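You operate a simulated robot arm through the tools that you are given. There is no shell and no other tool. Be economical: measure what you need, move in short steps, check, and stop when the job is done.

You run a simulated robot arm. Do the job below in one go: nothing can be reset, and whatever is moved stays where it is left.

Task
Turn the black knob to 1. Then fetch the blue brush and set it on the top of the small bench. Then put the brown carton from the steel table top on the top of the blue cabinet. Then take the yellow wheel from the steel table top and leave it on the upper shelf of the teal rack. Then fetch the black dauber and stand it on the top of the small bench. Then take the black brush on the top of the grey cabinet and put it away on the left end of the table. Then take the red disc on the top of the grey cabinet and put it away on the left end of the table. Then put the red round brush on the shelf under the small bench. The order counts. Set down upright: brown carton, black dauber.

It is judged by the outcome, as a careful person would: the job done as asked, and still so three seconds after it is handed in. It fails if anything else is knocked over, pushed out of place, dropped, spilled or broken.

Robot
A 7-joint arm with a two-finger parallel gripper on a trunk, on a base that drives. Base frame: it is fixed to the floor where the robot stands at the start and does not move with it; the origin is under the middle of the robot, x ahead of it, y to its left, z up; the surface under the hand at the start is at about z = 880. Readings come in mm, rad, newtons and seconds.
With the tool pointing down near the work surface it reaches from about 340 to 760 mm from the robot's upright axis, wherever it stands. Its first joint turns from -2.007 to 2.007 rad. Places, roughly: black brush (3x3x5 cm) [1400, -1900, 900]; black dauber (4x4x8 cm) [300, 600, 900]; black knob [500, 200, 1000]; blue brush (3x3x5 cm) [400, 0, 900]; brown carton [500, 500, 1000]; left end of the table [600, 400, 900]; red disc [1250, -2000, 1000]; red round brush (6x6x13 cm) [1200, 100, 900]; shelf under the small bench [-1200, 900, 300]; top of the blue cabinet [4400, -800, 900]; top of the small bench [-1200, 900, 900]; upper shelf of the teal rack [-1300, 2100, 1000]; yellow wheel (4x4x3 cm) [400, 700, 900]. Payload 3.91 kg.
The TCP is the grasp point between the finger pads, 30 mm short of the fingertips. In the tool frame z runs along the fingers and y along their closing line. Largest opening 110 mm; finger width 20, thickness 10; the body of the gripper, 48 by 112 mm, starts 55 mm behind the TCP.
Orientation is told as [roll, pitch, yaw] about the base's x, y, z axes, in that order, counted from this pose: with the fingers straight down and closing along the base's y, the tool's x points along the base's -x, its y along +y and its z along -z.

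Tools
- The arm moves only by the tool arm_command. Its argument "plan" is a list of rows, each a list of 3 entries, a list of its own where there are three numbers: the finger opening in mm, from 0 to 110, then the shift along the tool's x, y, z in mm, then the turn, a rotation vector about the tool's x, y, z in rad. In form: [[jaw, [dx, dy, dz], [rx, ry, rz]], ...]. A call has 1 to 12 rows; each row shifts and turns the commanded pose from where the row before left it, along the tool's axes as they then stand. A row lasts 0.2 s, in which the tool goes at most 50 mm and 0.15 rad; a call with a longer step from one row to the next is refused whole, and so is a gripper value outside its range. Where a pose cannot be reached the arm comes as near as it can. A force on the tool above 40 N (or 10 N above the force at the start of the call, whichever is more), or a blocked arm, ends the call early, and 0.2 s more pass. The fingers move at their own pace (about 108 mm/s each) and stop on an object; they squeeze with about 45 N. The grip force told is the motor's: it shows also when the fingers shut on nothing. Time passes only in rows, and 0.2 s behind the last, so rows that do not move let the fingers close. The reply holds the time, the measured pose of the TCP, the force on the tool along the base axes, the opening and the grip force, in the units named above and with some noise, with the torque about the TCP (base axes, N m) and any sound that the robot's microphone picked up, and new pictures: "pictures" is both (left out), scene, wrist or none.
- Cameras (640 x 400 px; columns grow to the right, rows downward): "scene" is now at [11.6, 187.1, 1656.6]; the picture's right is [0.44, -0.90, 0.00], its down [-0.69, -0.33, -0.64] and it looks along [0.58, 0.28, -0.76] (base axes); focal length 264 px, centre (320, 200). "wrist" rides on the gripper at [72, 17, -103] in the tool frame; the picture's right is [-0.23, 0.97, 0.00], its down [-0.76, -0.18, -0.62] and it looks along [-0.61, -0.14, 0.78] (tool axes); focal length 222 px, centre (320, 200). There is no depth. A picture from a camera that has moved, and an enlarged one, comes with that camera's place and axes in the base frame and with its lens.
- lift_body(by): slides the trunk up (or, below 0, down) by that many mm; the arm and the scene camera ride with it, the base frame stays. It gives what a move gives, with no picture.
- steer(legs): drives the robot by 1 to 6 legs, each [ahead, turn to the left] in mm and rad, along the robot's own axes; the way and the turn of a leg run together, so that a leg with both is an arc; at most 1500 mm and 3.142 rad a leg. The arm and the cameras ride along, it lands a little off, and it stops where it bumps. It gives what a move gives, and a new picture of the scene camera.
- turn_head(pan, tilt): turns the head with the scene camera to pan (to the left, within 2.705 rad either way) and tilt (down, from -0.506 to 1.204), counted from straight ahead of the robot. It gives what a move gives, and a new picture of the scene camera.
- close_up(camera, box): a new picture of the part [left, top, right, bottom] of that camera's present view, enlarged. It takes no simulated time.
- sign_off(): hands the job in; it is judged then, once.

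Work in short steps. Places have to be worked out from the pictures, the camera data and where the tool is seen: move nearer, look again, correct. Check each grasp and each placing, and mend what went wrong. You have 217 turns and 260 pictures in all, those below and enlarged ones among them. Open the gripper and draw the arm clear of the work before you hand the job in, unless the task says otherwise; then end with one line.

The tools are called after ">>>" as a command line: name --argument value ..., lists and objects as JSON in quotes. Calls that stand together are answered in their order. arm_command: Moves the arm, as the interface text tells. Its arguments: {"type":"object","properties":{"plan":{"type":"array"},"pictures":{"type":"string","enum":["both","scene","wrist","none"]}},"required":["plan"]} The other tools are called the same way: lift_body (by) slides the trunk up or down; steer (legs) drives the base; turn_head (pan, tilt) turns the head that bears the scene camera; close_up (camera, box) takes an enlarged picture of a part of a camera's view; sign_off () hands the job in.

At the start:

```text
t: 0.0
tcp_pos: [345.9, 319.7, 1335.9]
orientation: [0.0, 0.001, -0.004]
wrist_force: [1.0, -0.3, 0.4]
ft_torque: [-0.03, 0.0, -0.03]
grip_width: 110.4
gripper_force: 0.1
trunk travel left (down, up): [-775.0, 215.0]
robot x, y, heading: [-0.4, -0.9, -0.002]
head pan, tilt: [0.45, 0.871]
```

scene: 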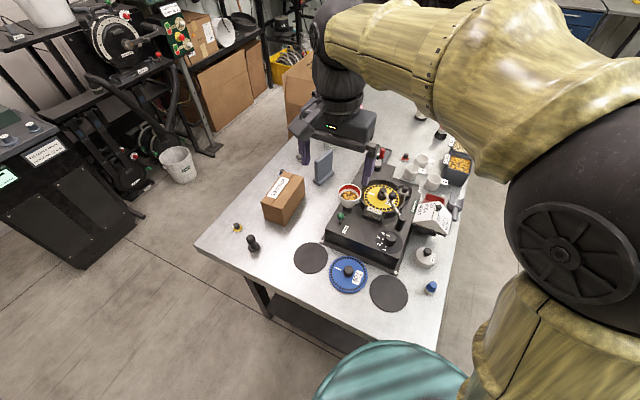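
wrist: 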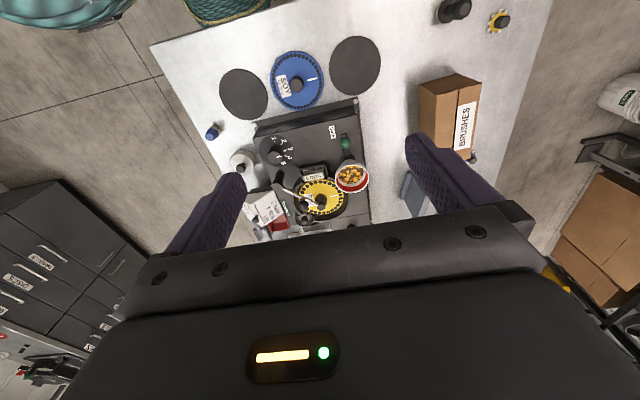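

I begin by looking closely at the knob and the table from both cameras.

>>> close_up --camera "wrist" --box '[200, 100, 400, 225]'

>>> close_up --camera "scene" --box '[200, 140, 480, 315]'

```text
3.20 times, centred on (300, 162) of wrist
camera zoom: at [272.4, 336.8, 1440.0], right [0.23, 0.97, 0.0], down [0.76, -0.18, 0.62], along [0.61, -0.15, -0.78], focal length 711 px, centre (384, 320)
```

zoom: 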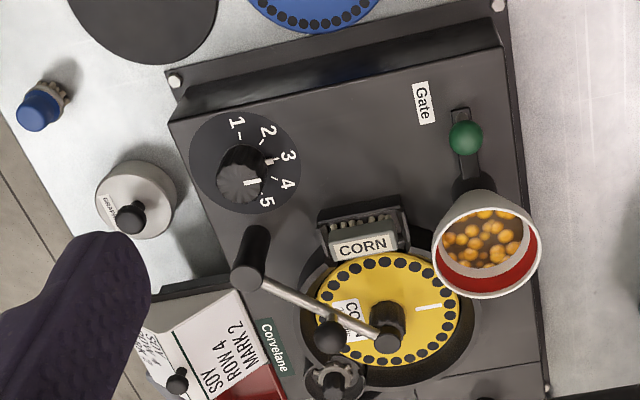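

```text
2.29 times, centred on (340, 228) of scene
camera zoom: at [11.6, 187.1, 1656.6], right [0.44, -0.9, 0.0], down [-0.69, -0.33, -0.64], along [0.58, 0.28, -0.76], focal length 604 px, centre (274, 137)
```

zoom: 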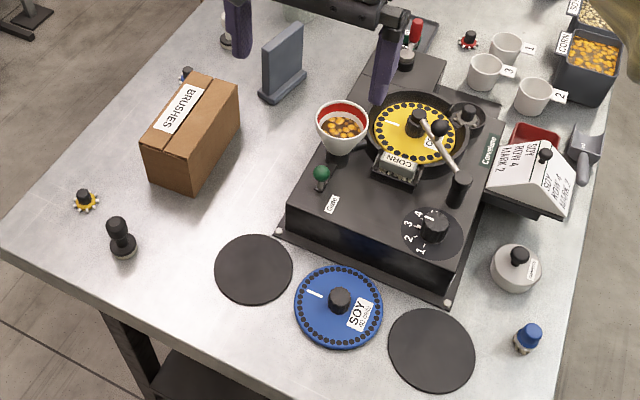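

The knob looks to be near (470, 182, 1000). I lower the hand nearer to it to read the dial.

>>> arm_command --plan '[[110, [-5, -26, 31], [0, 0, 0]], [110, [-5, -26, 31], [0, 0, 0]], [110, [-5, -26, 31], [0, 0, 0]], [110, [-5, -26, 31], [0, 0, 0]], [110, [-5, -26, 31], [0, 0, 0]]]' --pictures "wrist"

```text
t: 1.2
tcp_pos: [371.3, 188.0, 1180.6]
orientation: [0.002, 0.001, -0.005]
wrist_force: [-0.1, 0.1, -0.2]
ft_torque: [0.01, -0.02, 0.0]
grip_width: 110.0
gripper_force: 0.1
trunk travel left (down, up): [-775.0, 215.0]
robot x, y, heading: [1.3, 1.9, 0.001]
head pan, tilt: [0.45, 0.871]
camera wrist: at [296.6, 205.4, 1284.6], right [0.23, 0.97, 0.0], down [0.76, -0.18, 0.62], along [0.61, -0.14, -0.78], focal length 222 px, centre (320, 200)
```

wrist: 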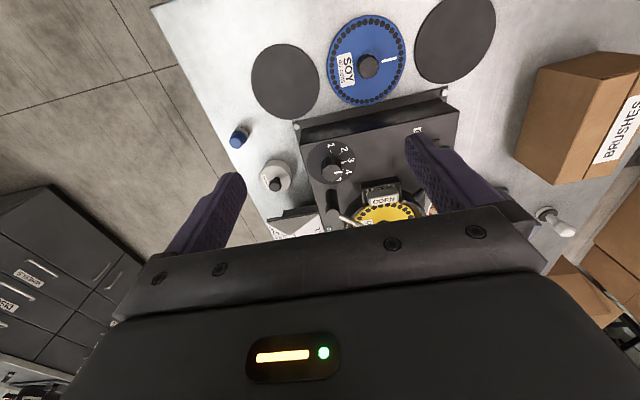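

>>> close_up --camera "wrist" --box '[280, 125, 392, 195]'

>>> close_up --camera "scene" --box '[340, 210, 452, 280]'

```text
5.71 times, centred on (336, 160) of wrist
camera zoom: at [296.6, 205.4, 1284.6], right [0.23, 0.97, 0.0], down [0.76, -0.18, 0.62], along [0.61, -0.14, -0.78], focal length 1269 px, centre (229, 429)
```

zoom: 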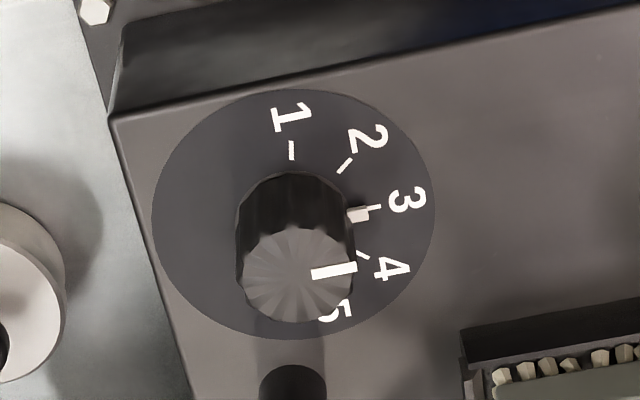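

```text
5.71 times, centred on (396, 245) of scene
camera zoom: at [12.2, 186.4, 1656.7], right [0.44, -0.9, 0.0], down [-0.69, -0.33, -0.64], along [0.58, 0.28, -0.76], focal length 1511 px, centre (-114, -57)
```

zoom: 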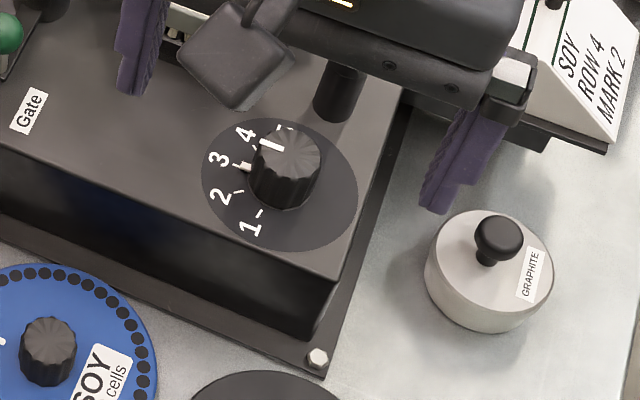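

The pointer is at 3 (facing +y). Position 1 is about 87° counter-clockwise from there, and the knob centre is about (464, 187), with its top near z 1017. I go above it with the fingers pre-turned by 0.7 rad, so that the sweep stays clear of the crank handle.

>>> arm_command --plan '[[60, [-31, 0, 20], [0, 0, 0]], [60, [-31, 0, 20], [0, 0, 0]], [60, [-31, 0, 20], [0, 0, 0]], [60, [0, 0, 0], [0, 0, 0.15]], [60, [0, 0, 0], [0, 0, 0.15]], [60, [0, 0, 0], [0, 0, 0.15]], [60, [0, 0, 0], [0, 0, 0.15]], [60, [0, 0, 0], [0, 0, 0.15]]]'

```text
t: 3.0
tcp_pos: [463.7, 187.5, 1121.4]
orientation: [0.0, 0.001, -0.757]
wrist_force: [-0.7, -0.6, -0.1]
ft_torque: [-0.03, 0.01, -0.01]
grip_width: 59.8
gripper_force: 0.0
trunk travel left (down, up): [-775.0, 215.0]
robot x, y, heading: [-5.6, 0.8, -0.0]
head pan, tilt: [0.45, 0.871]
camera scene: at [11.4, 187.0, 1656.6], right [0.44, -0.9, 0.0], down [-0.69, -0.33, -0.64], along [0.58, 0.28, -0.76], focal length 264 px, centre (320, 200)
camera wrist: at [421.0, 250.8, 1225.1], right [0.83, 0.55, 0.0], down [0.43, -0.65, 0.62], along [0.34, -0.52, -0.78], focal length 222 px, centre (320, 200)
```

scene: 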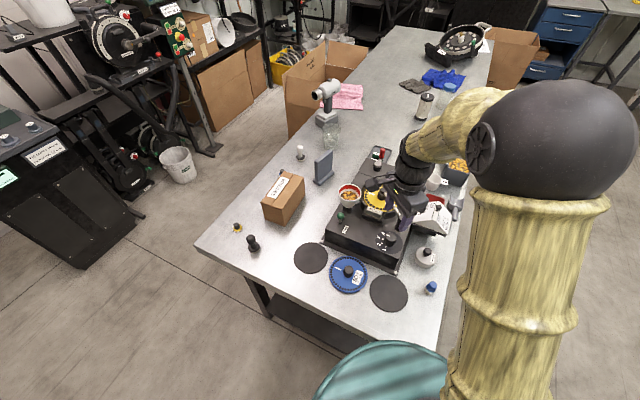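
wrist: 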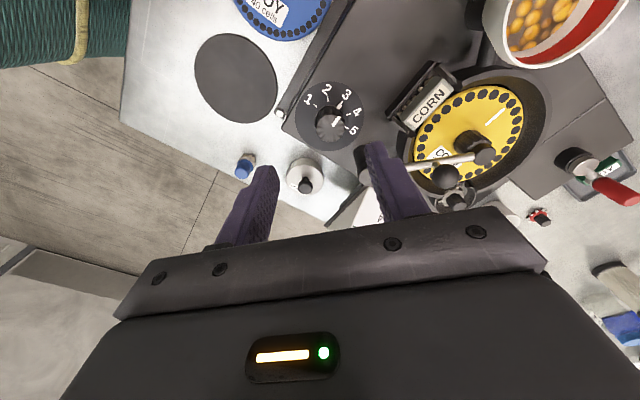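

>>> close_up --camera "wrist" --box '[272, 70, 400, 150]'

>>> close_up --camera "wrist" --box '[320, 60, 544, 200]'

>>> close_up --camera "scene" --box '[320, 160, 480, 260]'

```text
5.00 times, centred on (336, 110) of wrist
camera zoom: at [421.0, 250.8, 1225.1], right [0.83, 0.55, 0.0], down [0.43, -0.65, 0.62], along [0.34, -0.52, -0.78], focal length 1111 px, centre (240, 650)
```

zoom: 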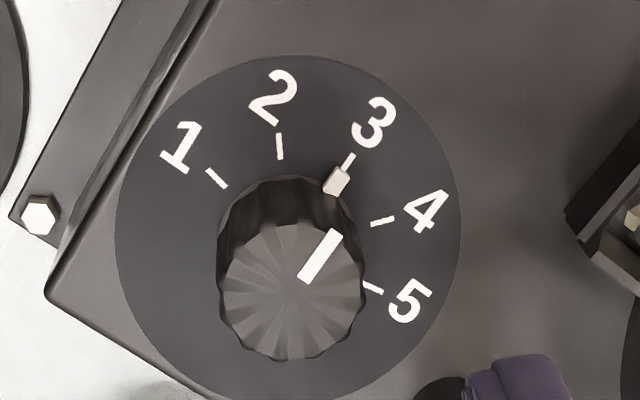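

```text
2.86 times, centred on (432, 130) of wrist
camera zoom: at [421.0, 250.8, 1225.1], right [0.83, 0.55, 0.0], down [0.43, -0.65, 0.62], along [0.34, -0.52, -0.78], focal length 635 px, centre (0, 400)
```

zoom: 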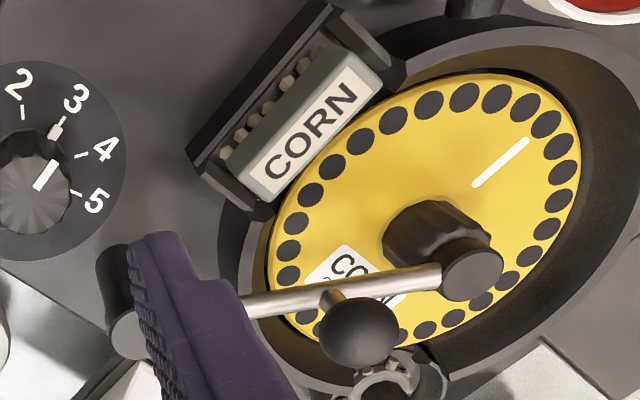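

```text
4.00 times, centred on (400, 210) of scene
camera zoom: at [11.4, 187.0, 1656.6], right [0.44, -0.9, 0.0], down [-0.69, -0.33, -0.64], along [0.58, 0.28, -0.76], focal length 1058 px, centre (0, 160)
```

zoom: 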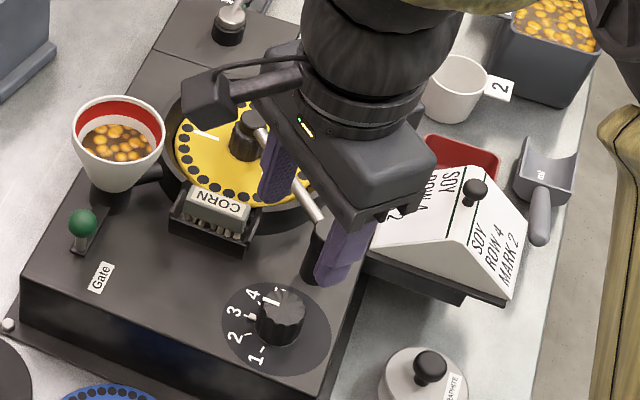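

Triangulating the views puts the knob axis at about (474, 186), its top at z≈1001 and the dial at z≈970. The crank handle top is near (520, 175, 1045). I shift, turn a little more and come down partway.

>>> arm_command --plan '[[46, [-8.5, 6, 0], [0, 0, 0.1]], [46, [0, 0, 20], [0, 0, 0.1]], [46, [0, 0, 30], [0, 0, 0]], [46, [0, 0, 31], [0, 0, 0]]]'

```text
t: 4.0
tcp_pos: [474.0, 187.1, 1039.2]
orientation: [0.0, 0.0, -0.957]
wrist_force: [-0.2, 0.0, 0.0]
ft_torque: [-0.02, 0.02, -0.03]
grip_width: 46.2
gripper_force: 0.0
trunk travel left (down, up): [-775.0, 215.0]
robot x, y, heading: [-1.4, -1.0, -0.003]
head pan, tilt: [0.45, 0.871]
camera scene: at [12.2, 187.3, 1656.6], right [0.44, -0.9, 0.0], down [-0.69, -0.33, -0.64], along [0.58, 0.28, -0.77], focal length 264 px, centre (320, 200)
camera wrist: at [445.0, 256.0, 1142.9], right [0.93, 0.38, 0.0], down [0.29, -0.72, 0.62], along [0.23, -0.58, -0.78], focal length 222 px, centre (320, 200)
```

scene: 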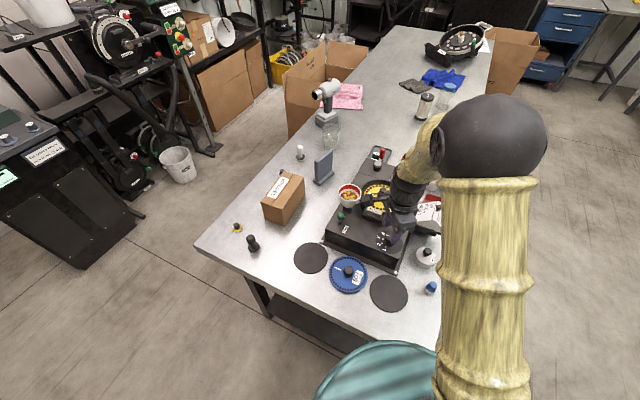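
wrist: 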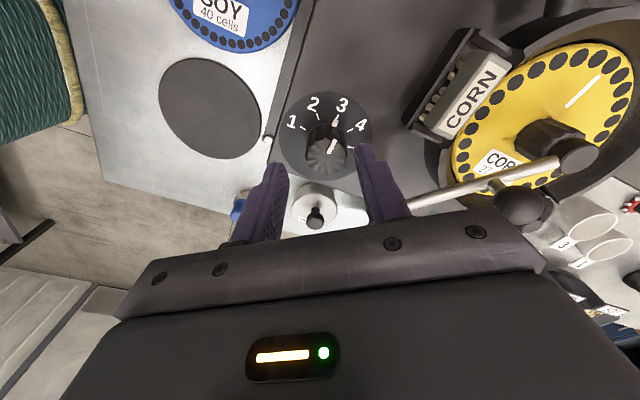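

>>> close_up --camera "wrist" --box '[256, 80, 416, 180]'

>>> close_up --camera "scene" --box '[336, 180, 464, 260]'

```text
4.00 times, centred on (336, 130) of wrist
camera zoom: at [445.0, 256.0, 1142.9], right [0.93, 0.38, 0.0], down [0.29, -0.72, 0.62], along [0.23, -0.58, -0.78], focal length 888 px, centre (256, 480)
```

zoom: 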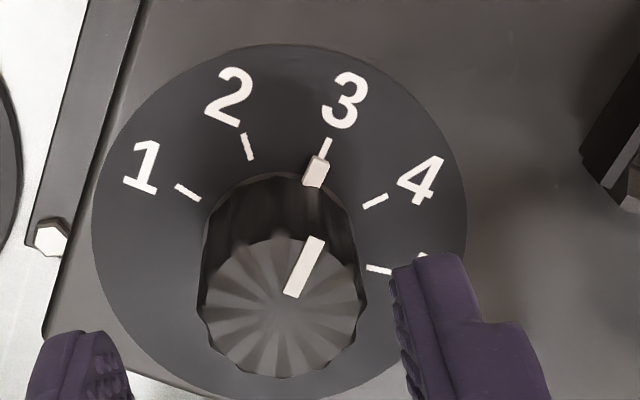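

```text
5.00 times, centred on (400, 220) of scene
camera zoom: at [12.2, 187.3, 1656.6], right [0.44, -0.9, 0.0], down [-0.69, -0.33, -0.64], along [0.58, 0.28, -0.77], focal length 1322 px, centre (-80, 100)
```

zoom: 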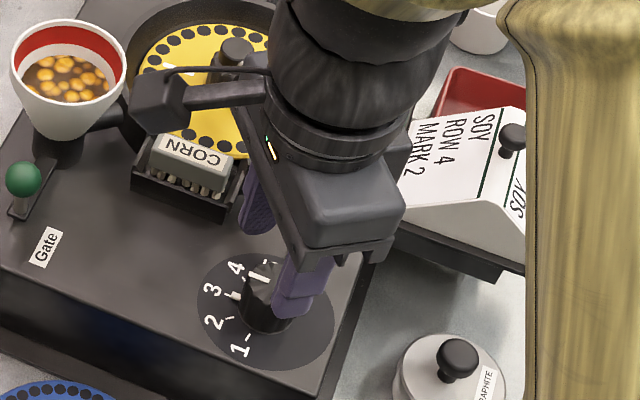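

The knob sits about 4 mm towards tool +y. I correct that, lower to about z 1008 and close.

>>> arm_command --plan '[[46, [0.5, 4, 10], [0, 0, 0]], [46, [0, 0, 11], [0, 0, 0]], [46, [0, 0, 10], [0, 0, 0]], [24, [0, 0, 0], [0, 0, 0]], [24, [0, 0, 0], [0, 0, 0]], [24, [0, 0, 0], [0, 0, 0]]]' --pictures "wrist"

```text
t: 5.4
tcp_pos: [476.9, 188.9, 1008.6]
orientation: [-0.001, 0.0, -0.955]
wrist_force: [-5.2, -2.9, -6.5]
ft_torque: [0.02, 0.15, -0.04]
grip_width: 32.2
gripper_force: 45.4
trunk travel left (down, up): [-775.0, 215.0]
robot x, y, heading: [-2.6, -0.5, 0.001]
head pan, tilt: [0.45, 0.871]
camera wrist: at [447.0, 258.4, 1112.4], right [0.93, 0.38, 0.0], down [0.3, -0.72, 0.62], along [0.23, -0.58, -0.78], focal length 222 px, centre (320, 200)
```

wrist: 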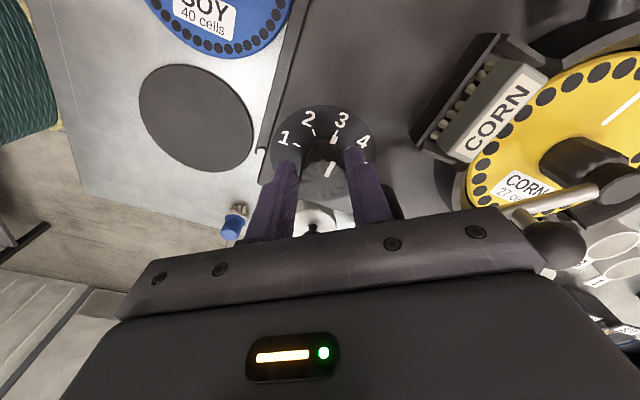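

The knob is gripped at 32 mm. I turn it counter-clockwise (negative about tool z) halfway and check.

>>> arm_command --plan '[[24, [0, 0, 0], [0, 0, -0.12]], [24, [0, 0, 0], [0, 0, -0.12]], [24, [0, 0, 0], [0, 0, -0.12]], [24, [0, 0, 0], [0, 0, -0.12]], [24, [0, 0, 0], [0, 0, -0.12]], [24, [0, 0, 0], [0, 0, -0.12]]]' --pictures "wrist"

>>> close_up --camera "wrist" --box '[240, 80, 400, 180]'

```text
t: 6.8
tcp_pos: [472.2, 184.8, 1008.0]
orientation: [-0.013, 0.009, -0.259]
wrist_force: [-5.0, -8.8, 7.8]
ft_torque: [-0.82, 0.31, -0.07]
grip_width: 32.4
gripper_force: 45.0
trunk travel left (down, up): [-775.0, 215.0]
robot x, y, heading: [-1.1, -1.8, -0.001]
head pan, tilt: [0.45, 0.871]
stopped in row 6: the force on the tool passed its limit at 40 N (the readings are from after the stop); the commanded pose is now the measured one
camera wrist: at [406.7, 219.7, 1113.0], right [0.47, 0.88, -0.01], down [0.7, -0.36, 0.62], along [0.54, -0.3, -0.79], focal length 222 px, centre (320, 200)
```

wrist: 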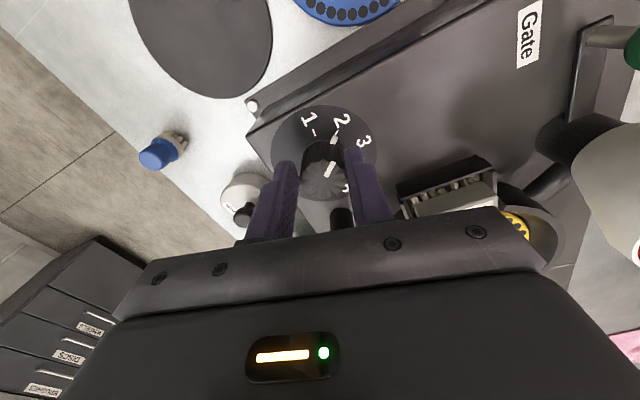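

```text
4.00 times, centred on (320, 130) of wrist
camera zoom: at [406.7, 219.7, 1113.0], right [0.47, 0.88, -0.01], down [0.7, -0.36, 0.62], along [0.54, -0.3, -0.79], focal length 888 px, centre (320, 480)
```

zoom: 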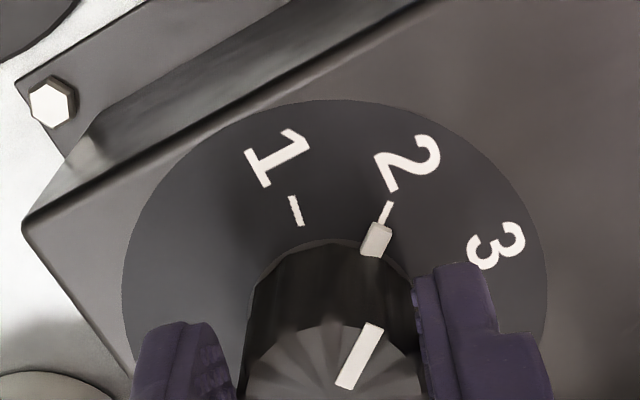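

The pointer is now at 2. Off-centre strain tripped the limit, so I open, regrip to relax it, and carry on.

>>> arm_command --plan '[[44, [0, 0, 0], [0, 0, 0]], [44, [0, 0, 0], [0, 0, 0]], [24, [0, 0, 0], [0, 0, 0]], [24, [0, 0, 0], [0, 0, 0]], [24, [0, 0, 0], [0, 0, -0.1]], [24, [0, 0, 0], [0, 0, -0.1]], [24, [0, 0, 0], [0, 0, -0.1]], [24, [0, 0, 0], [0, 0, -0.1]]]' --pictures "wrist"

>>> close_up --camera "wrist" --box '[240, 80, 400, 180]'

```text
t: 8.6
tcp_pos: [473.9, 180.1, 1006.7]
orientation: [-0.004, 0.014, 0.145]
wrist_force: [-9.7, -32.3, -9.3]
ft_torque: [-0.8, -0.11, -0.26]
grip_width: 32.5
gripper_force: 45.3
trunk travel left (down, up): [-775.0, 215.0]
robot x, y, heading: [1.8, 1.7, -0.004]
head pan, tilt: [0.45, 0.871]
camera wrist: at [398.8, 187.3, 1112.3], right [0.09, 1.0, -0.01], down [0.79, -0.06, 0.61], along [0.61, -0.06, -0.79], focal length 222 px, centre (320, 200)
```

wrist: 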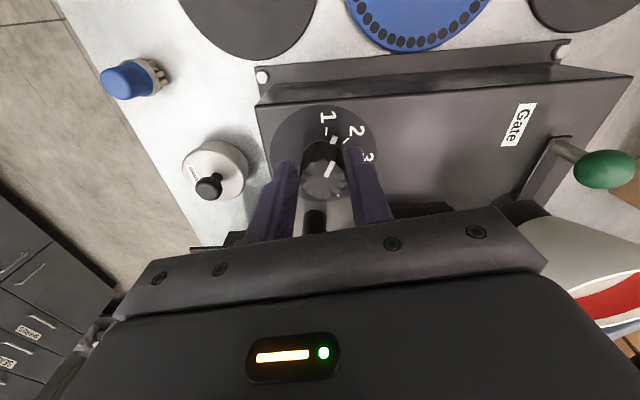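

```text
4.00 times, centred on (320, 130) of wrist
camera zoom: at [398.8, 187.3, 1112.3], right [0.09, 1.0, -0.01], down [0.79, -0.06, 0.61], along [0.61, -0.06, -0.79], focal length 888 px, centre (320, 480)
```

zoom: 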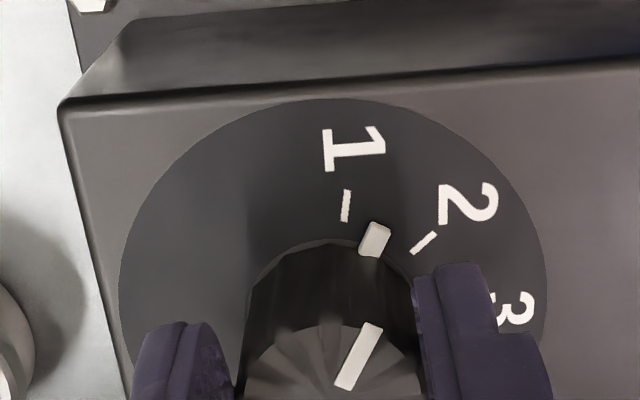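

The pointer is between 2 and 1. The y force shows that the commanded position is about 5 mm too far +y, so I shift −5 mm while regripping and then turn the last part.

>>> arm_command --plan '[[44, [0, 0, 0], [0, 0, 0]], [44, [0, -5, 0], [0, 0, 0]], [24, [0, 0, 0], [0, 0, 0]], [24, [0, 0, 0], [0, 0, 0]], [24, [0, 0, 0], [0, 0, -0.08]], [24, [0, 0, 0], [0, 0, -0.08]], [24, [0, 0, 0], [0, 0, -0.08]], [24, [0, 0, 0], [0, 0, -0.08]]]' --pictures "wrist"

>>> close_up --camera "wrist" --box '[240, 80, 400, 180]'

```text
t: 10.4
tcp_pos: [473.8, 177.5, 1006.8]
orientation: [0.001, 0.014, 0.463]
wrist_force: [2.1, -19.8, 5.2]
ft_torque: [-0.5, 0.31, -0.76]
grip_width: 32.6
gripper_force: 44.8
trunk travel left (down, up): [-775.0, 215.0]
robot x, y, heading: [-0.2, -1.7, -0.005]
head pan, tilt: [0.45, 0.871]
camera wrist: at [401.9, 160.8, 1112.6], right [-0.23, 0.97, 0.0], down [0.77, 0.19, 0.61], along [0.6, 0.14, -0.79], focal length 222 px, centre (320, 200)
```

wrist: 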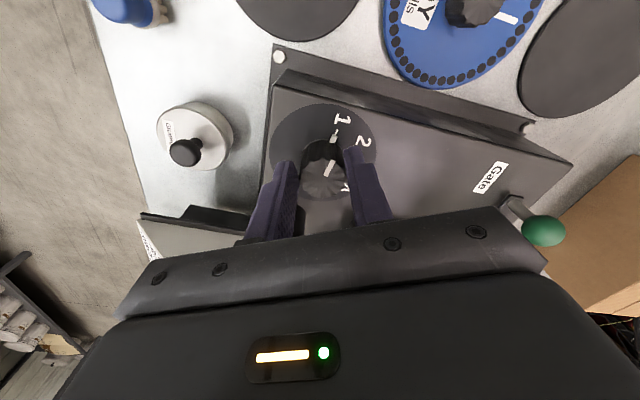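

```text
4.00 times, centred on (320, 130) of wrist
camera zoom: at [401.9, 160.8, 1112.6], right [-0.23, 0.97, 0.0], down [0.77, 0.19, 0.61], along [0.6, 0.14, -0.79], focal length 888 px, centre (320, 480)
```

zoom: 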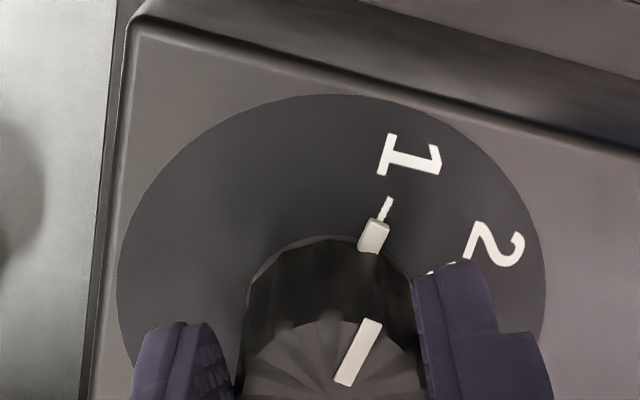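

The pointer is aligned with 1. I release and lift straight up to check.

>>> arm_command --plan '[[46, [0, 0, 0], [0, 0, 0]], [46, [0, 0, 0], [0, 0, 0]], [46, [0, 0, -30], [0, 0, 0]], [60, [0, 0, -45], [0, 0, 0]], [60, [0, 0, -45], [0, 0, 0]]]'

>>> close_up --camera "wrist" --box '[256, 80, 416, 180]'

```text
t: 11.6
tcp_pos: [474.6, 182.9, 1127.9]
orientation: [-0.003, 0.013, 0.465]
wrist_force: [0.0, 0.8, 0.2]
ft_torque: [-0.01, 0.04, 0.02]
grip_width: 60.2
gripper_force: 0.1
trunk travel left (down, up): [-775.0, 215.0]
robot x, y, heading: [1.5, 0.6, 0.0]
head pan, tilt: [0.45, 0.871]
camera scene: at [10.7, 186.4, 1656.7], right [0.44, -0.9, 0.0], down [-0.69, -0.33, -0.65], along [0.58, 0.28, -0.76], focal length 264 px, centre (320, 200)
camera wrist: at [401.5, 165.1, 1232.8], right [-0.23, 0.97, 0.0], down [0.77, 0.19, 0.61], along [0.6, 0.14, -0.79], focal length 222 px, centre (320, 200)
```

scene: 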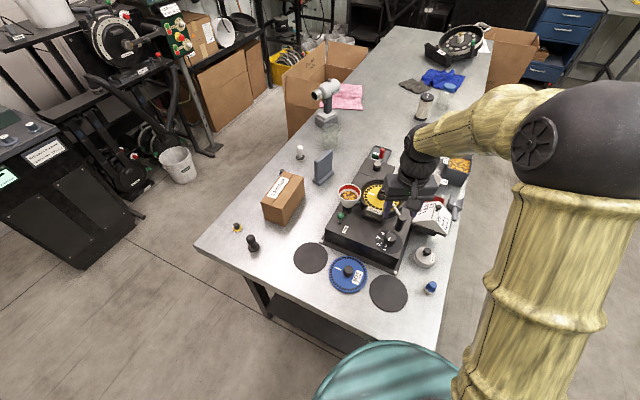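
wrist: 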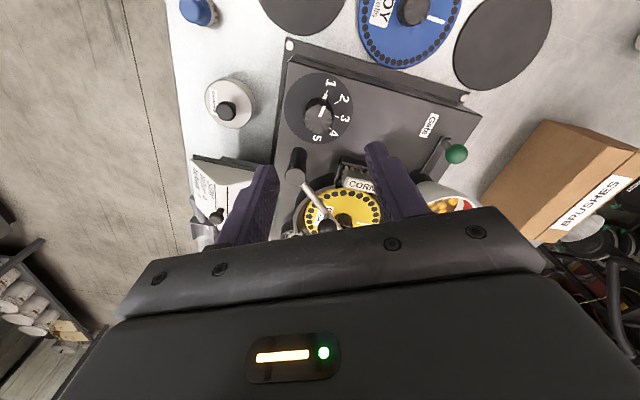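

```text
4.00 times, centred on (336, 130) of wrist
camera zoom: at [401.5, 165.1, 1232.8], right [-0.23, 0.97, 0.0], down [0.77, 0.19, 0.61], along [0.6, 0.14, -0.79], focal length 888 px, centre (256, 480)
```

zoom: 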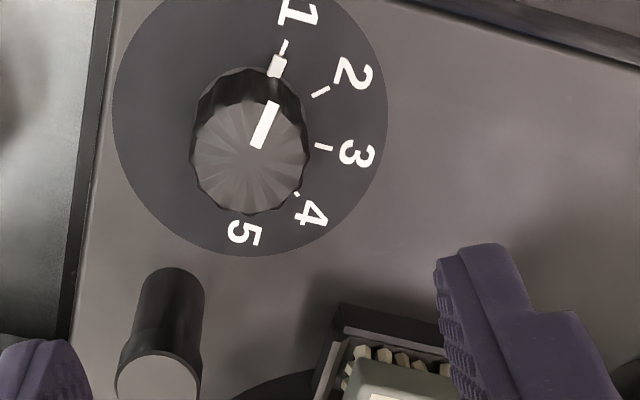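

The knob is confirmed at 1. Next is the blue brush, roughly at (425, 22): I turn the hand back to yaw 0 and go above it.

>>> arm_command --plan '[[60, [0, 0, 0], [0, 0, 0.116]], [60, [0, 0, 0], [0, 0, 0.116]], [60, [0, 0, 0], [0, 0, 0.116]], [60, [0, 0, 0], [0, 0, 0.116]], [60, [10, -32, 20], [0, 0, 0]], [60, [10, -32, 20], [0, 0, 0]], [60, [10, -32, 20], [0, 0, 0]], [60, [10, -32, 20], [0, 0, 0]], [60, [10, -32, 20], [0, 0, 0]]]'

>>> close_up --camera "scene" --box '[350, 220, 510, 320]'

```text
t: 13.6
tcp_pos: [426.8, 19.2, 1027.7]
orientation: [-0.005, 0.009, 0.0]
wrist_force: [0.1, 0.1, 0.6]
ft_torque: [-0.02, -0.03, 0.01]
grip_width: 59.8
gripper_force: 0.1
trunk travel left (down, up): [-775.0, 215.0]
robot x, y, heading: [-2.2, -1.2, 0.0]
head pan, tilt: [0.45, 0.871]
camera scene: at [12.1, 185.7, 1656.8], right [0.43, -0.9, 0.0], down [-0.69, -0.33, -0.64], along [0.58, 0.28, -0.76], focal length 264 px, centre (320, 200)
camera wrist: at [352.4, 37.6, 1133.4], right [0.23, 0.97, -0.01], down [0.77, -0.17, 0.62], along [0.6, -0.15, -0.79], focal length 222 px, centre (320, 200)
```

scene: 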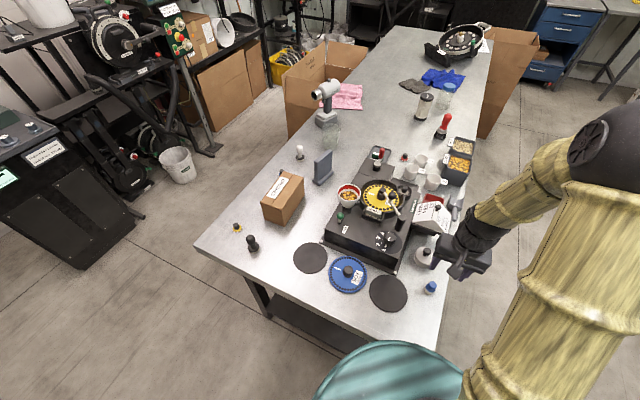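
wrist: 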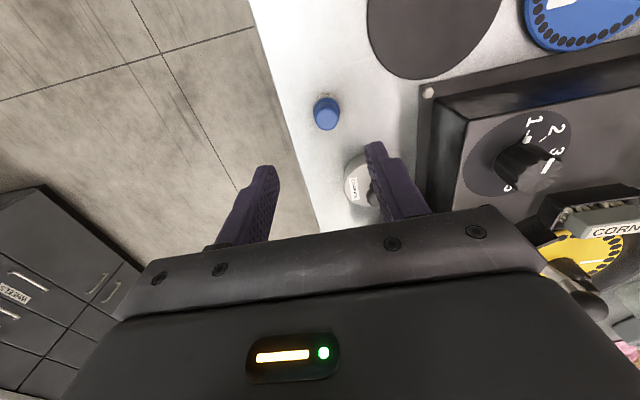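

```text
4.00 times, centred on (430, 270) of scene
camera zoom: at [12.1, 185.7, 1656.8], right [0.43, -0.9, 0.0], down [-0.69, -0.33, -0.64], along [0.58, 0.28, -0.76], focal length 1058 px, centre (-120, -80)
```

zoom: 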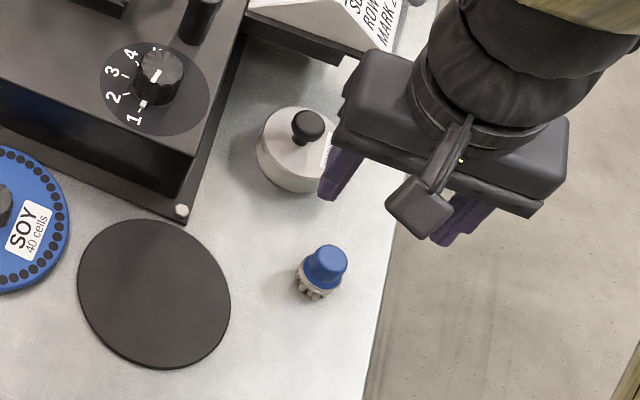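

The brush is triangulated at (417, 27). I lower over it to z≈916 and close.

>>> arm_command --plan '[[60, [10, 8, 30], [0, 0, 0]], [60, [0, 0, 35], [0, 0, 0]], [60, [0, 0, 30], [0, 0, 0]], [60, [0, 0, 16], [0, 0, 0]], [10, [0, 0, 0], [0, 0, 0]], [10, [0, 0, 0], [0, 0, 0]], [10, [0, 0, 0], [0, 0, 0]]]'

```text
t: 15.2
tcp_pos: [413.7, 28.0, 916.7]
orientation: [-0.007, 0.011, 0.001]
wrist_force: [0.9, 0.8, -0.2]
ft_torque: [0.02, -0.05, 0.04]
grip_width: 27.8
gripper_force: 44.7
trunk travel left (down, up): [-775.0, 215.0]
robot x, y, heading: [5.4, -3.1, -0.003]
head pan, tilt: [0.45, 0.871]
camera scene: at [11.7, 186.8, 1656.6], right [0.44, -0.9, 0.0], down [-0.69, -0.33, -0.64], along [0.58, 0.28, -0.76], focal length 264 px, centre (320, 200)
camera wrist: at [340.8, 46.4, 1022.3], right [0.23, 0.97, -0.01], down [0.77, -0.17, 0.62], along [0.6, -0.15, -0.79], focal length 222 px, centre (320, 200)
```

scene: 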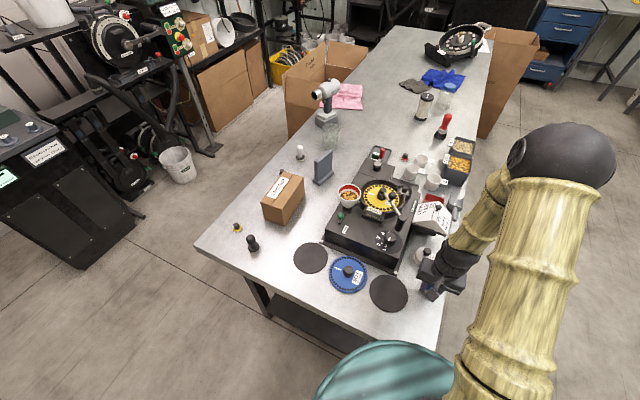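
wrist: 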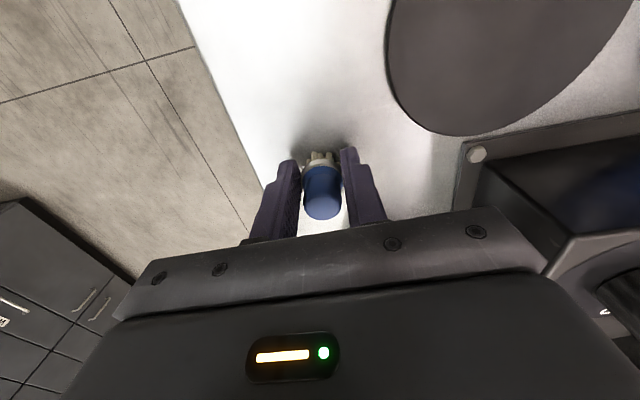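

The brush is held (27.8 mm). I lift it and turn the head to look back-left at the bench.

>>> arm_command --plan '[[10, [0, 0, -40], [0, 0, 0]], [10, [0, 0, -45], [0, 0, 0]], [10, [0, 0, -45], [0, 0, 0]], [10, [0, 0, -45], [0, 0, 0]], [10, [0, 0, -45], [0, 0, 0]]]' --pictures "wrist"

>>> turn_head --pan 2.4 --tilt 0.5

>>> turn_head --pan 0.0 --tilt 1.2

```text
t: 16.4
tcp_pos: [415.2, 30.6, 1137.7]
orientation: [-0.008, 0.01, 0.0]
wrist_force: [-0.7, 0.6, -0.2]
ft_torque: [-0.01, -0.02, 0.0]
grip_width: 27.9
gripper_force: 44.8
trunk travel left (down, up): [-775.0, 215.0]
robot x, y, heading: [-1.6, 1.6, 0.001]
head pan, tilt: [0.45, 0.871]
camera wrist: at [342.2, 48.1, 1242.8], right [0.23, 0.97, -0.01], down [0.77, -0.17, 0.62], along [0.6, -0.15, -0.79], focal length 222 px, centre (320, 200)
```

wrist: 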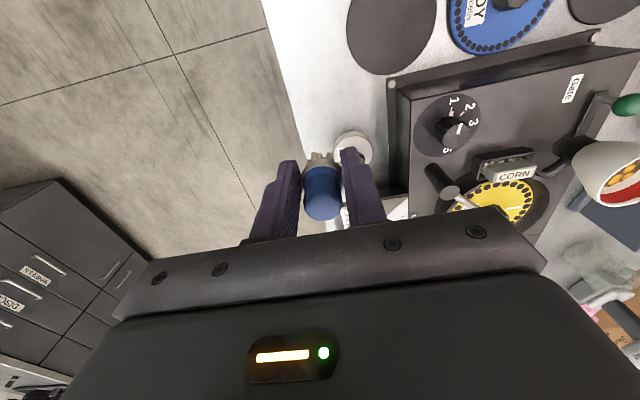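

```text
t: 18.3
tcp_pos: [416.4, 30.2, 1136.4]
orientation: [-0.008, 0.011, 0.001]
wrist_force: [0.1, -0.3, -1.1]
ft_torque: [-0.01, -0.03, -0.03]
grip_width: 27.9
gripper_force: 45.0
trunk travel left (down, up): [-775.0, 215.0]
robot x, y, heading: [-3.2, -0.5, 0.003]
head pan, tilt: [2.4, 0.499]
camera scene: at [-124.8, 214.8, 1688.2], right [0.68, 0.74, 0.0], down [0.35, -0.32, -0.88], along [-0.65, 0.59, -0.48], focal length 264 px, centre (320, 200)
```

scene: 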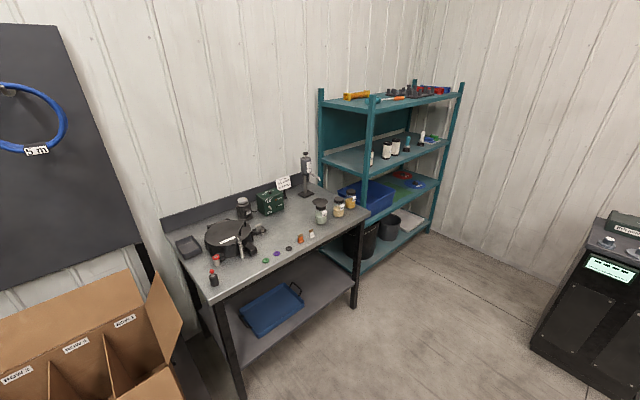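

```text
t: 20.5
tcp_pos: [417.7, 30.1, 1137.0]
orientation: [-0.006, 0.009, 0.0]
wrist_force: [0.5, -0.6, -0.3]
ft_torque: [-0.02, -0.01, 0.0]
grip_width: 28.1
gripper_force: 44.4
trunk travel left (down, up): [-775.0, 215.0]
robot x, y, heading: [-1.6, 1.6, -0.002]
head pan, tilt: [0.0, 1.201]
camera scene: at [-1.8, 153.2, 1634.5], right [0.0, -1.0, 0.0], down [-0.93, 0.0, -0.36], along [0.36, 0.0, -0.93], focal length 264 px, centre (320, 200)
```

scene: 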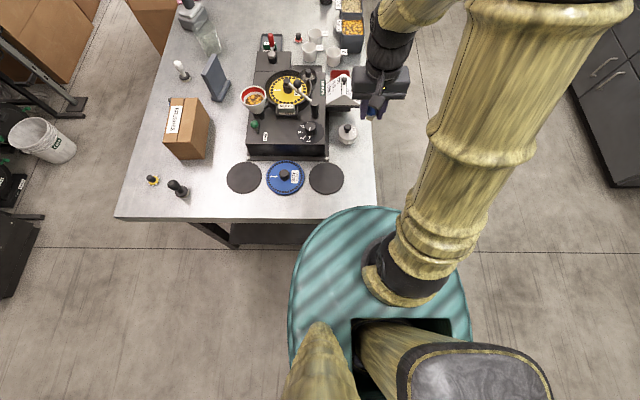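

The robot's own trunk is the teal disc. The bench's front edge is at about x = −875, spanning y 370–1275. I turn left, drive to about (−490, 850) and face it.

>>> steer --legs '[[0, 2.09], [980, 0], [0, 1.05]]'

>>> turn_head --pan 0.0 --tilt 0.8

```text
t: 37.6
tcp_pos: [-900.2, 821.7, 1136.7]
orientation: [-0.007, 0.01, 3.142]
wrist_force: [-0.6, -0.4, -0.5]
ft_torque: [-0.01, 0.01, 0.02]
grip_width: 28.0
gripper_force: 44.9
trunk travel left (down, up): [-775.0, 215.0]
robot x, y, heading: [-481.5, 850.2, 3.142]
head pan, tilt: [0.0, 1.201]
camera scene: at [-478.6, 699.0, 1634.5], right [0.0, 1.0, 0.0], down [0.93, 0.0, -0.36], along [-0.36, 0.0, -0.93], focal length 264 px, centre (320, 200)
```

scene: 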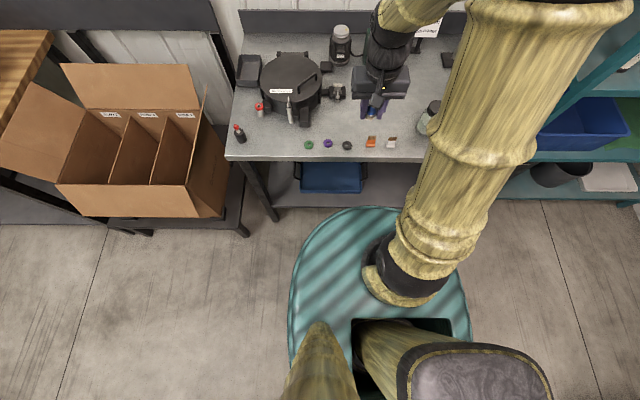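

```text
t: 38.4
tcp_pos: [-900.1, 820.6, 1136.6]
orientation: [-0.007, 0.009, 3.142]
wrist_force: [0.5, -0.4, -0.5]
ft_torque: [-0.03, -0.02, -0.02]
grip_width: 28.1
gripper_force: 45.2
trunk travel left (down, up): [-775.0, 215.0]
robot x, y, heading: [-482.6, 850.2, 3.14]
head pan, tilt: [0.0, 0.799]
camera scene: at [-503.3, 699.1, 1662.2], right [0.0, 1.0, 0.0], down [0.72, 0.0, -0.7], along [-0.7, 0.0, -0.72], focal length 264 px, centre (320, 200)
```

scene: 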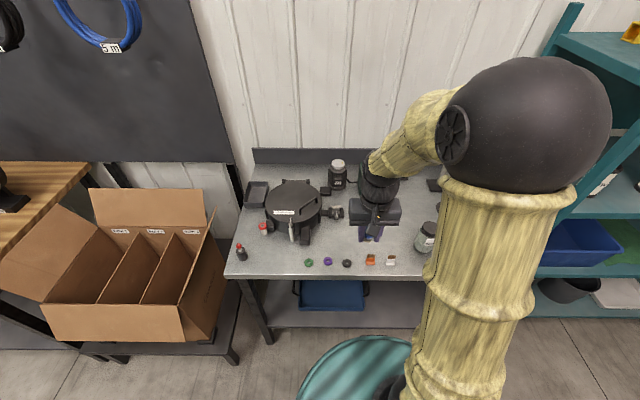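

I check the wrist view for free space on the bench.

>>> arm_command --plan '[[10, [0, 0, 0], [0, 0, 0]]]' --pictures "wrist"

>>> close_up --camera "scene" --box '[224, 145, 464, 295]'

```text
t: 38.8
tcp_pos: [-899.9, 821.5, 1137.3]
orientation: [-0.006, 0.01, 3.142]
wrist_force: [-0.3, -0.4, -0.2]
ft_torque: [0.01, 0.02, -0.02]
grip_width: 28.0
gripper_force: 44.9
trunk travel left (down, up): [-775.0, 215.0]
robot x, y, heading: [-484.6, 855.0, 3.139]
head pan, tilt: [0.0, 0.799]
camera wrist: at [-831.0, 804.1, 1242.0], right [-0.23, -0.97, -0.01], down [-0.77, 0.17, 0.62], along [-0.6, 0.15, -0.79], focal length 222 px, centre (320, 200)
```

wrist: 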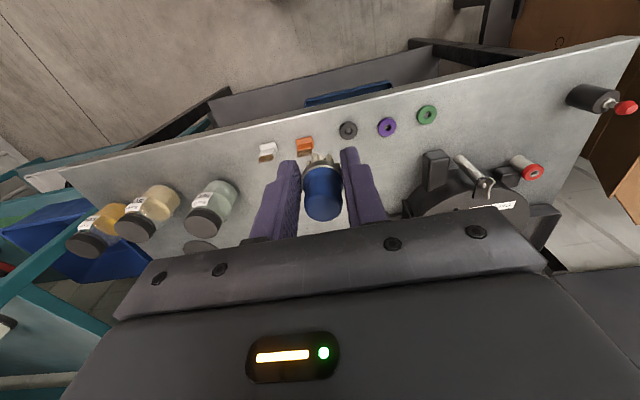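

```text
2.67 times, centred on (344, 220) of scene
camera zoom: at [-503.3, 699.1, 1662.2], right [0.0, 1.0, 0.0], down [0.72, 0.0, -0.7], along [-0.7, 0.0, -0.72], focal length 705 px, centre (256, 147)
```

zoom: 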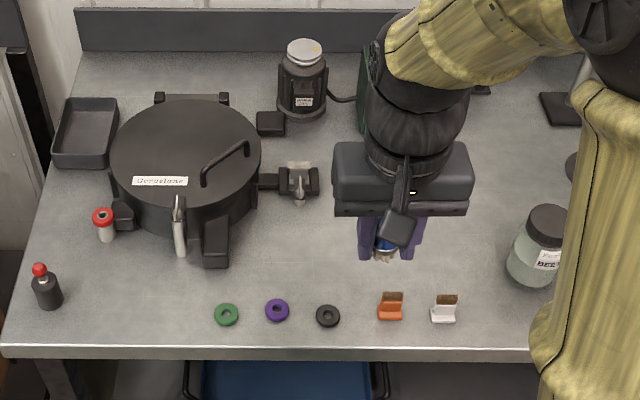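

The area behind the row of small parts and left of the jar is free. I'll put the brush at (−1050, 842), so I move over and come down to just above the surface.

>>> arm_command --plan '[[10, [-37.5, -5, 0], [0, 0, 0]], [10, [-37.5, -5, 0], [0, 0, 0]], [10, [-37.5, -5, 0], [0, 0, 0]], [10, [-37.5, -5, 0], [0, 0, 0]], [10, [0, 0, 40], [0, 0, 0]], [10, [0, 0, 40], [0, 0, 0]], [10, [0, 0, 40], [0, 0, 0]], [10, [0, 0, 40], [0, 0, 0]], [10, [0, 0, 20], [0, 0, 0]]]'

>>> close_up --camera "scene" --box '[284, 180, 444, 280]'

```text
t: 40.8
tcp_pos: [-1048.7, 843.2, 954.7]
orientation: [-0.006, 0.008, 3.141]
wrist_force: [0.5, 0.3, -1.6]
ft_torque: [-0.01, 0.0, -0.03]
grip_width: 28.1
gripper_force: 45.0
trunk travel left (down, up): [-775.0, 215.0]
robot x, y, heading: [-483.5, 854.6, 3.141]
head pan, tilt: [0.0, 0.799]
camera scene: at [-503.7, 699.2, 1662.3], right [0.0, 1.0, 0.0], down [0.72, 0.0, -0.7], along [-0.7, 0.0, -0.72], focal length 264 px, centre (320, 200)
camera wrist: at [-979.7, 825.4, 1059.7], right [-0.23, -0.97, -0.01], down [-0.77, 0.17, 0.62], along [-0.6, 0.15, -0.79], focal length 222 px, centre (320, 200)
```

scene: 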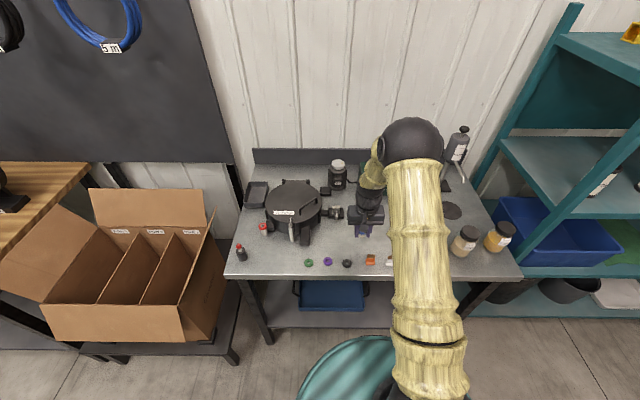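
wrist: 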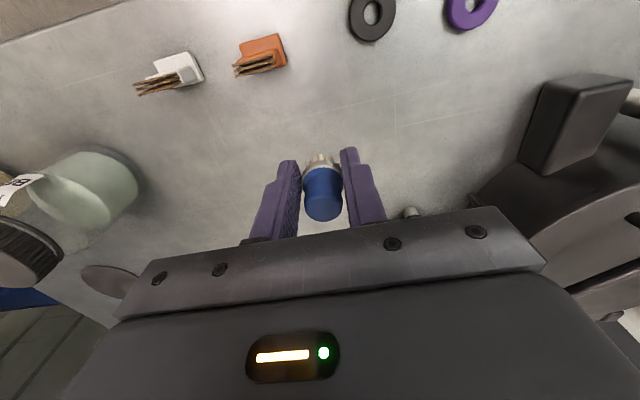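

```text
4.00 times, centred on (364, 230) of scene
camera zoom: at [-503.7, 699.2, 1662.3], right [0.0, 1.0, 0.0], down [0.72, 0.0, -0.7], along [-0.7, 0.0, -0.72], focal length 1058 px, centre (144, 80)
```

zoom: 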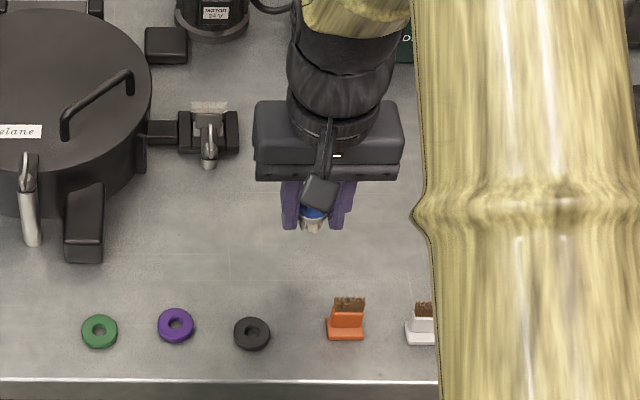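

I come down gently in small steps and watch for contact.

>>> arm_command --plan '[[10, [0, 0, 5], [0, 0, 0]], [10, [0, 0, 5], [0, 0, 0]], [10, [0, 0, 4], [0, 0, 0]], [10, [0, 0, 3], [0, 0, 0]], [10, [0, 0, 3], [0, 0, 0]], [10, [0, 0, 3], [0, 0, 0]], [10, [0, 0, 3], [0, 0, 0]], [10, [0, 0, 3], [0, 0, 0]]]' --pictures "wrist"

```text
t: 42.6
tcp_pos: [-1048.4, 842.5, 927.2]
orientation: [-0.005, 0.012, 3.141]
wrist_force: [-0.8, -0.8, -1.1]
ft_torque: [0.0, 0.0, -0.02]
grip_width: 28.0
gripper_force: 45.2
trunk travel left (down, up): [-775.0, 215.0]
robot x, y, heading: [-484.5, 853.4, 3.144]
head pan, tilt: [0.0, 0.799]
camera wrist: at [-979.2, 825.7, 1031.4], right [-0.23, -0.97, -0.01], down [-0.77, 0.17, 0.62], along [-0.6, 0.15, -0.79], focal length 222 px, centre (320, 200)
```

wrist: 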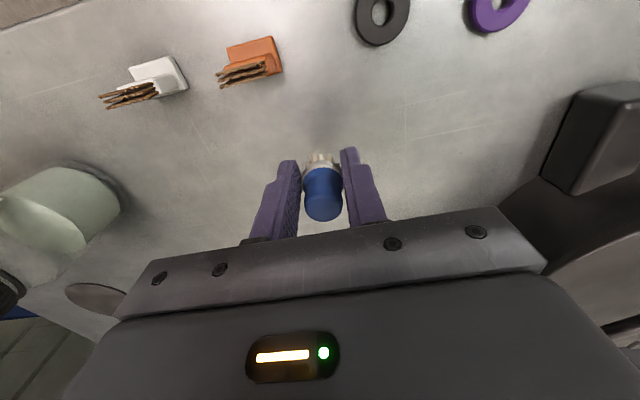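

>>> arm_command --plan '[[10, [0, 0, 3], [0, 0, 0]], [10, [0, 0, 3], [0, 0, 0]], [10, [0, 0, 3], [0, 0, 0]], [10, [0, 0, 2], [0, 0, 0]], [10, [0, 0, 2], [0, 0, 0]], [10, [0, 0, 2], [0, 0, 0]], [10, [0, 0, 2], [0, 0, 0]]]' --pictures "wrist"

```text
t: 44.2
tcp_pos: [-1047.9, 842.4, 908.7]
orientation: [-0.007, 0.009, 3.142]
wrist_force: [-0.1, 0.1, -0.9]
ft_torque: [0.04, 0.0, 0.0]
grip_width: 27.9
gripper_force: 44.7
trunk travel left (down, up): [-775.0, 215.0]
robot x, y, heading: [-484.0, 851.5, 3.139]
head pan, tilt: [0.0, 0.799]
camera wrist: at [-979.0, 825.7, 1014.6], right [-0.23, -0.97, -0.01], down [-0.77, 0.17, 0.62], along [-0.6, 0.15, -0.79], focal length 222 px, centre (320, 200)
```

wrist: 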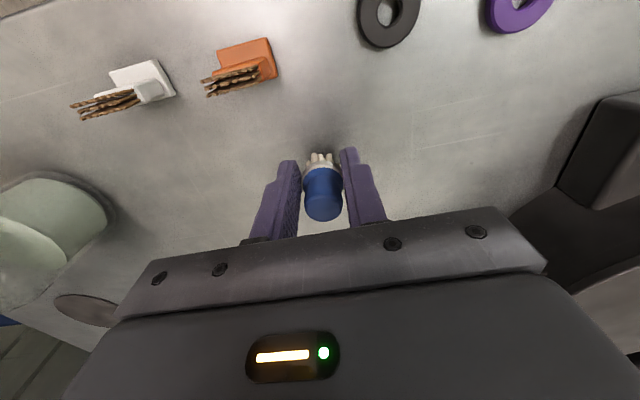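

>>> arm_command --plan '[[10, [0, 0, 2], [0, 0, 0]], [10, [0, 0, 2], [0, 0, 0]], [10, [0, 0, 2], [0, 0, 0]], [10, [0, 0, 2], [0, 0, 0]], [10, [0, 0, 2], [0, 0, 0]], [10, [0, 0, 2], [0, 0, 0]], [10, [0, 0, 2], [0, 0, 0]]]' --pictures "wrist"

>>> close_up --camera "scene" --box '[324, 200, 404, 250]'

```text
t: 45.8
tcp_pos: [-1047.6, 842.6, 896.8]
orientation: [-0.005, 0.008, 3.14]
wrist_force: [0.7, -0.6, 9.6]
ft_torque: [-0.01, -0.06, -0.03]
grip_width: 28.3
gripper_force: 45.2
trunk travel left (down, up): [-775.0, 215.0]
robot x, y, heading: [-482.2, 852.3, 3.142]
head pan, tilt: [0.0, 0.799]
camera wrist: at [-978.6, 826.0, 1001.8], right [-0.23, -0.97, -0.01], down [-0.77, 0.17, 0.62], along [-0.6, 0.15, -0.79], focal length 222 px, centre (320, 200)
```

wrist: 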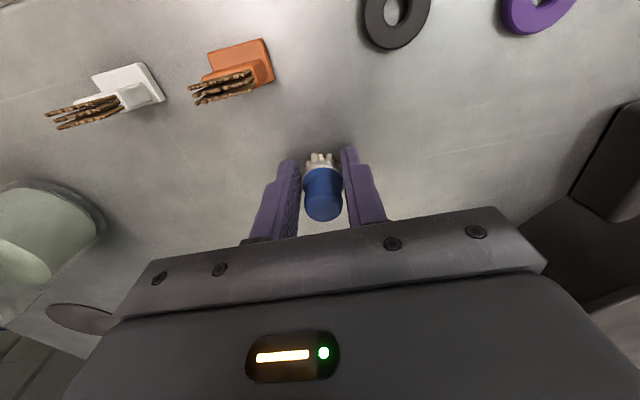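

```text
8.00 times, centred on (364, 225) of scene
camera zoom: at [-502.3, 699.2, 1662.5], right [0.0, 1.0, 0.0], down [0.72, 0.0, -0.7], along [-0.7, 0.0, -0.72], focal length 2116 px, centre (-32, 0)
```

zoom: 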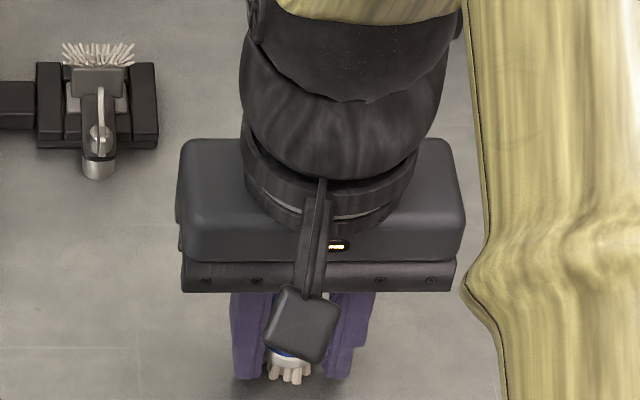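

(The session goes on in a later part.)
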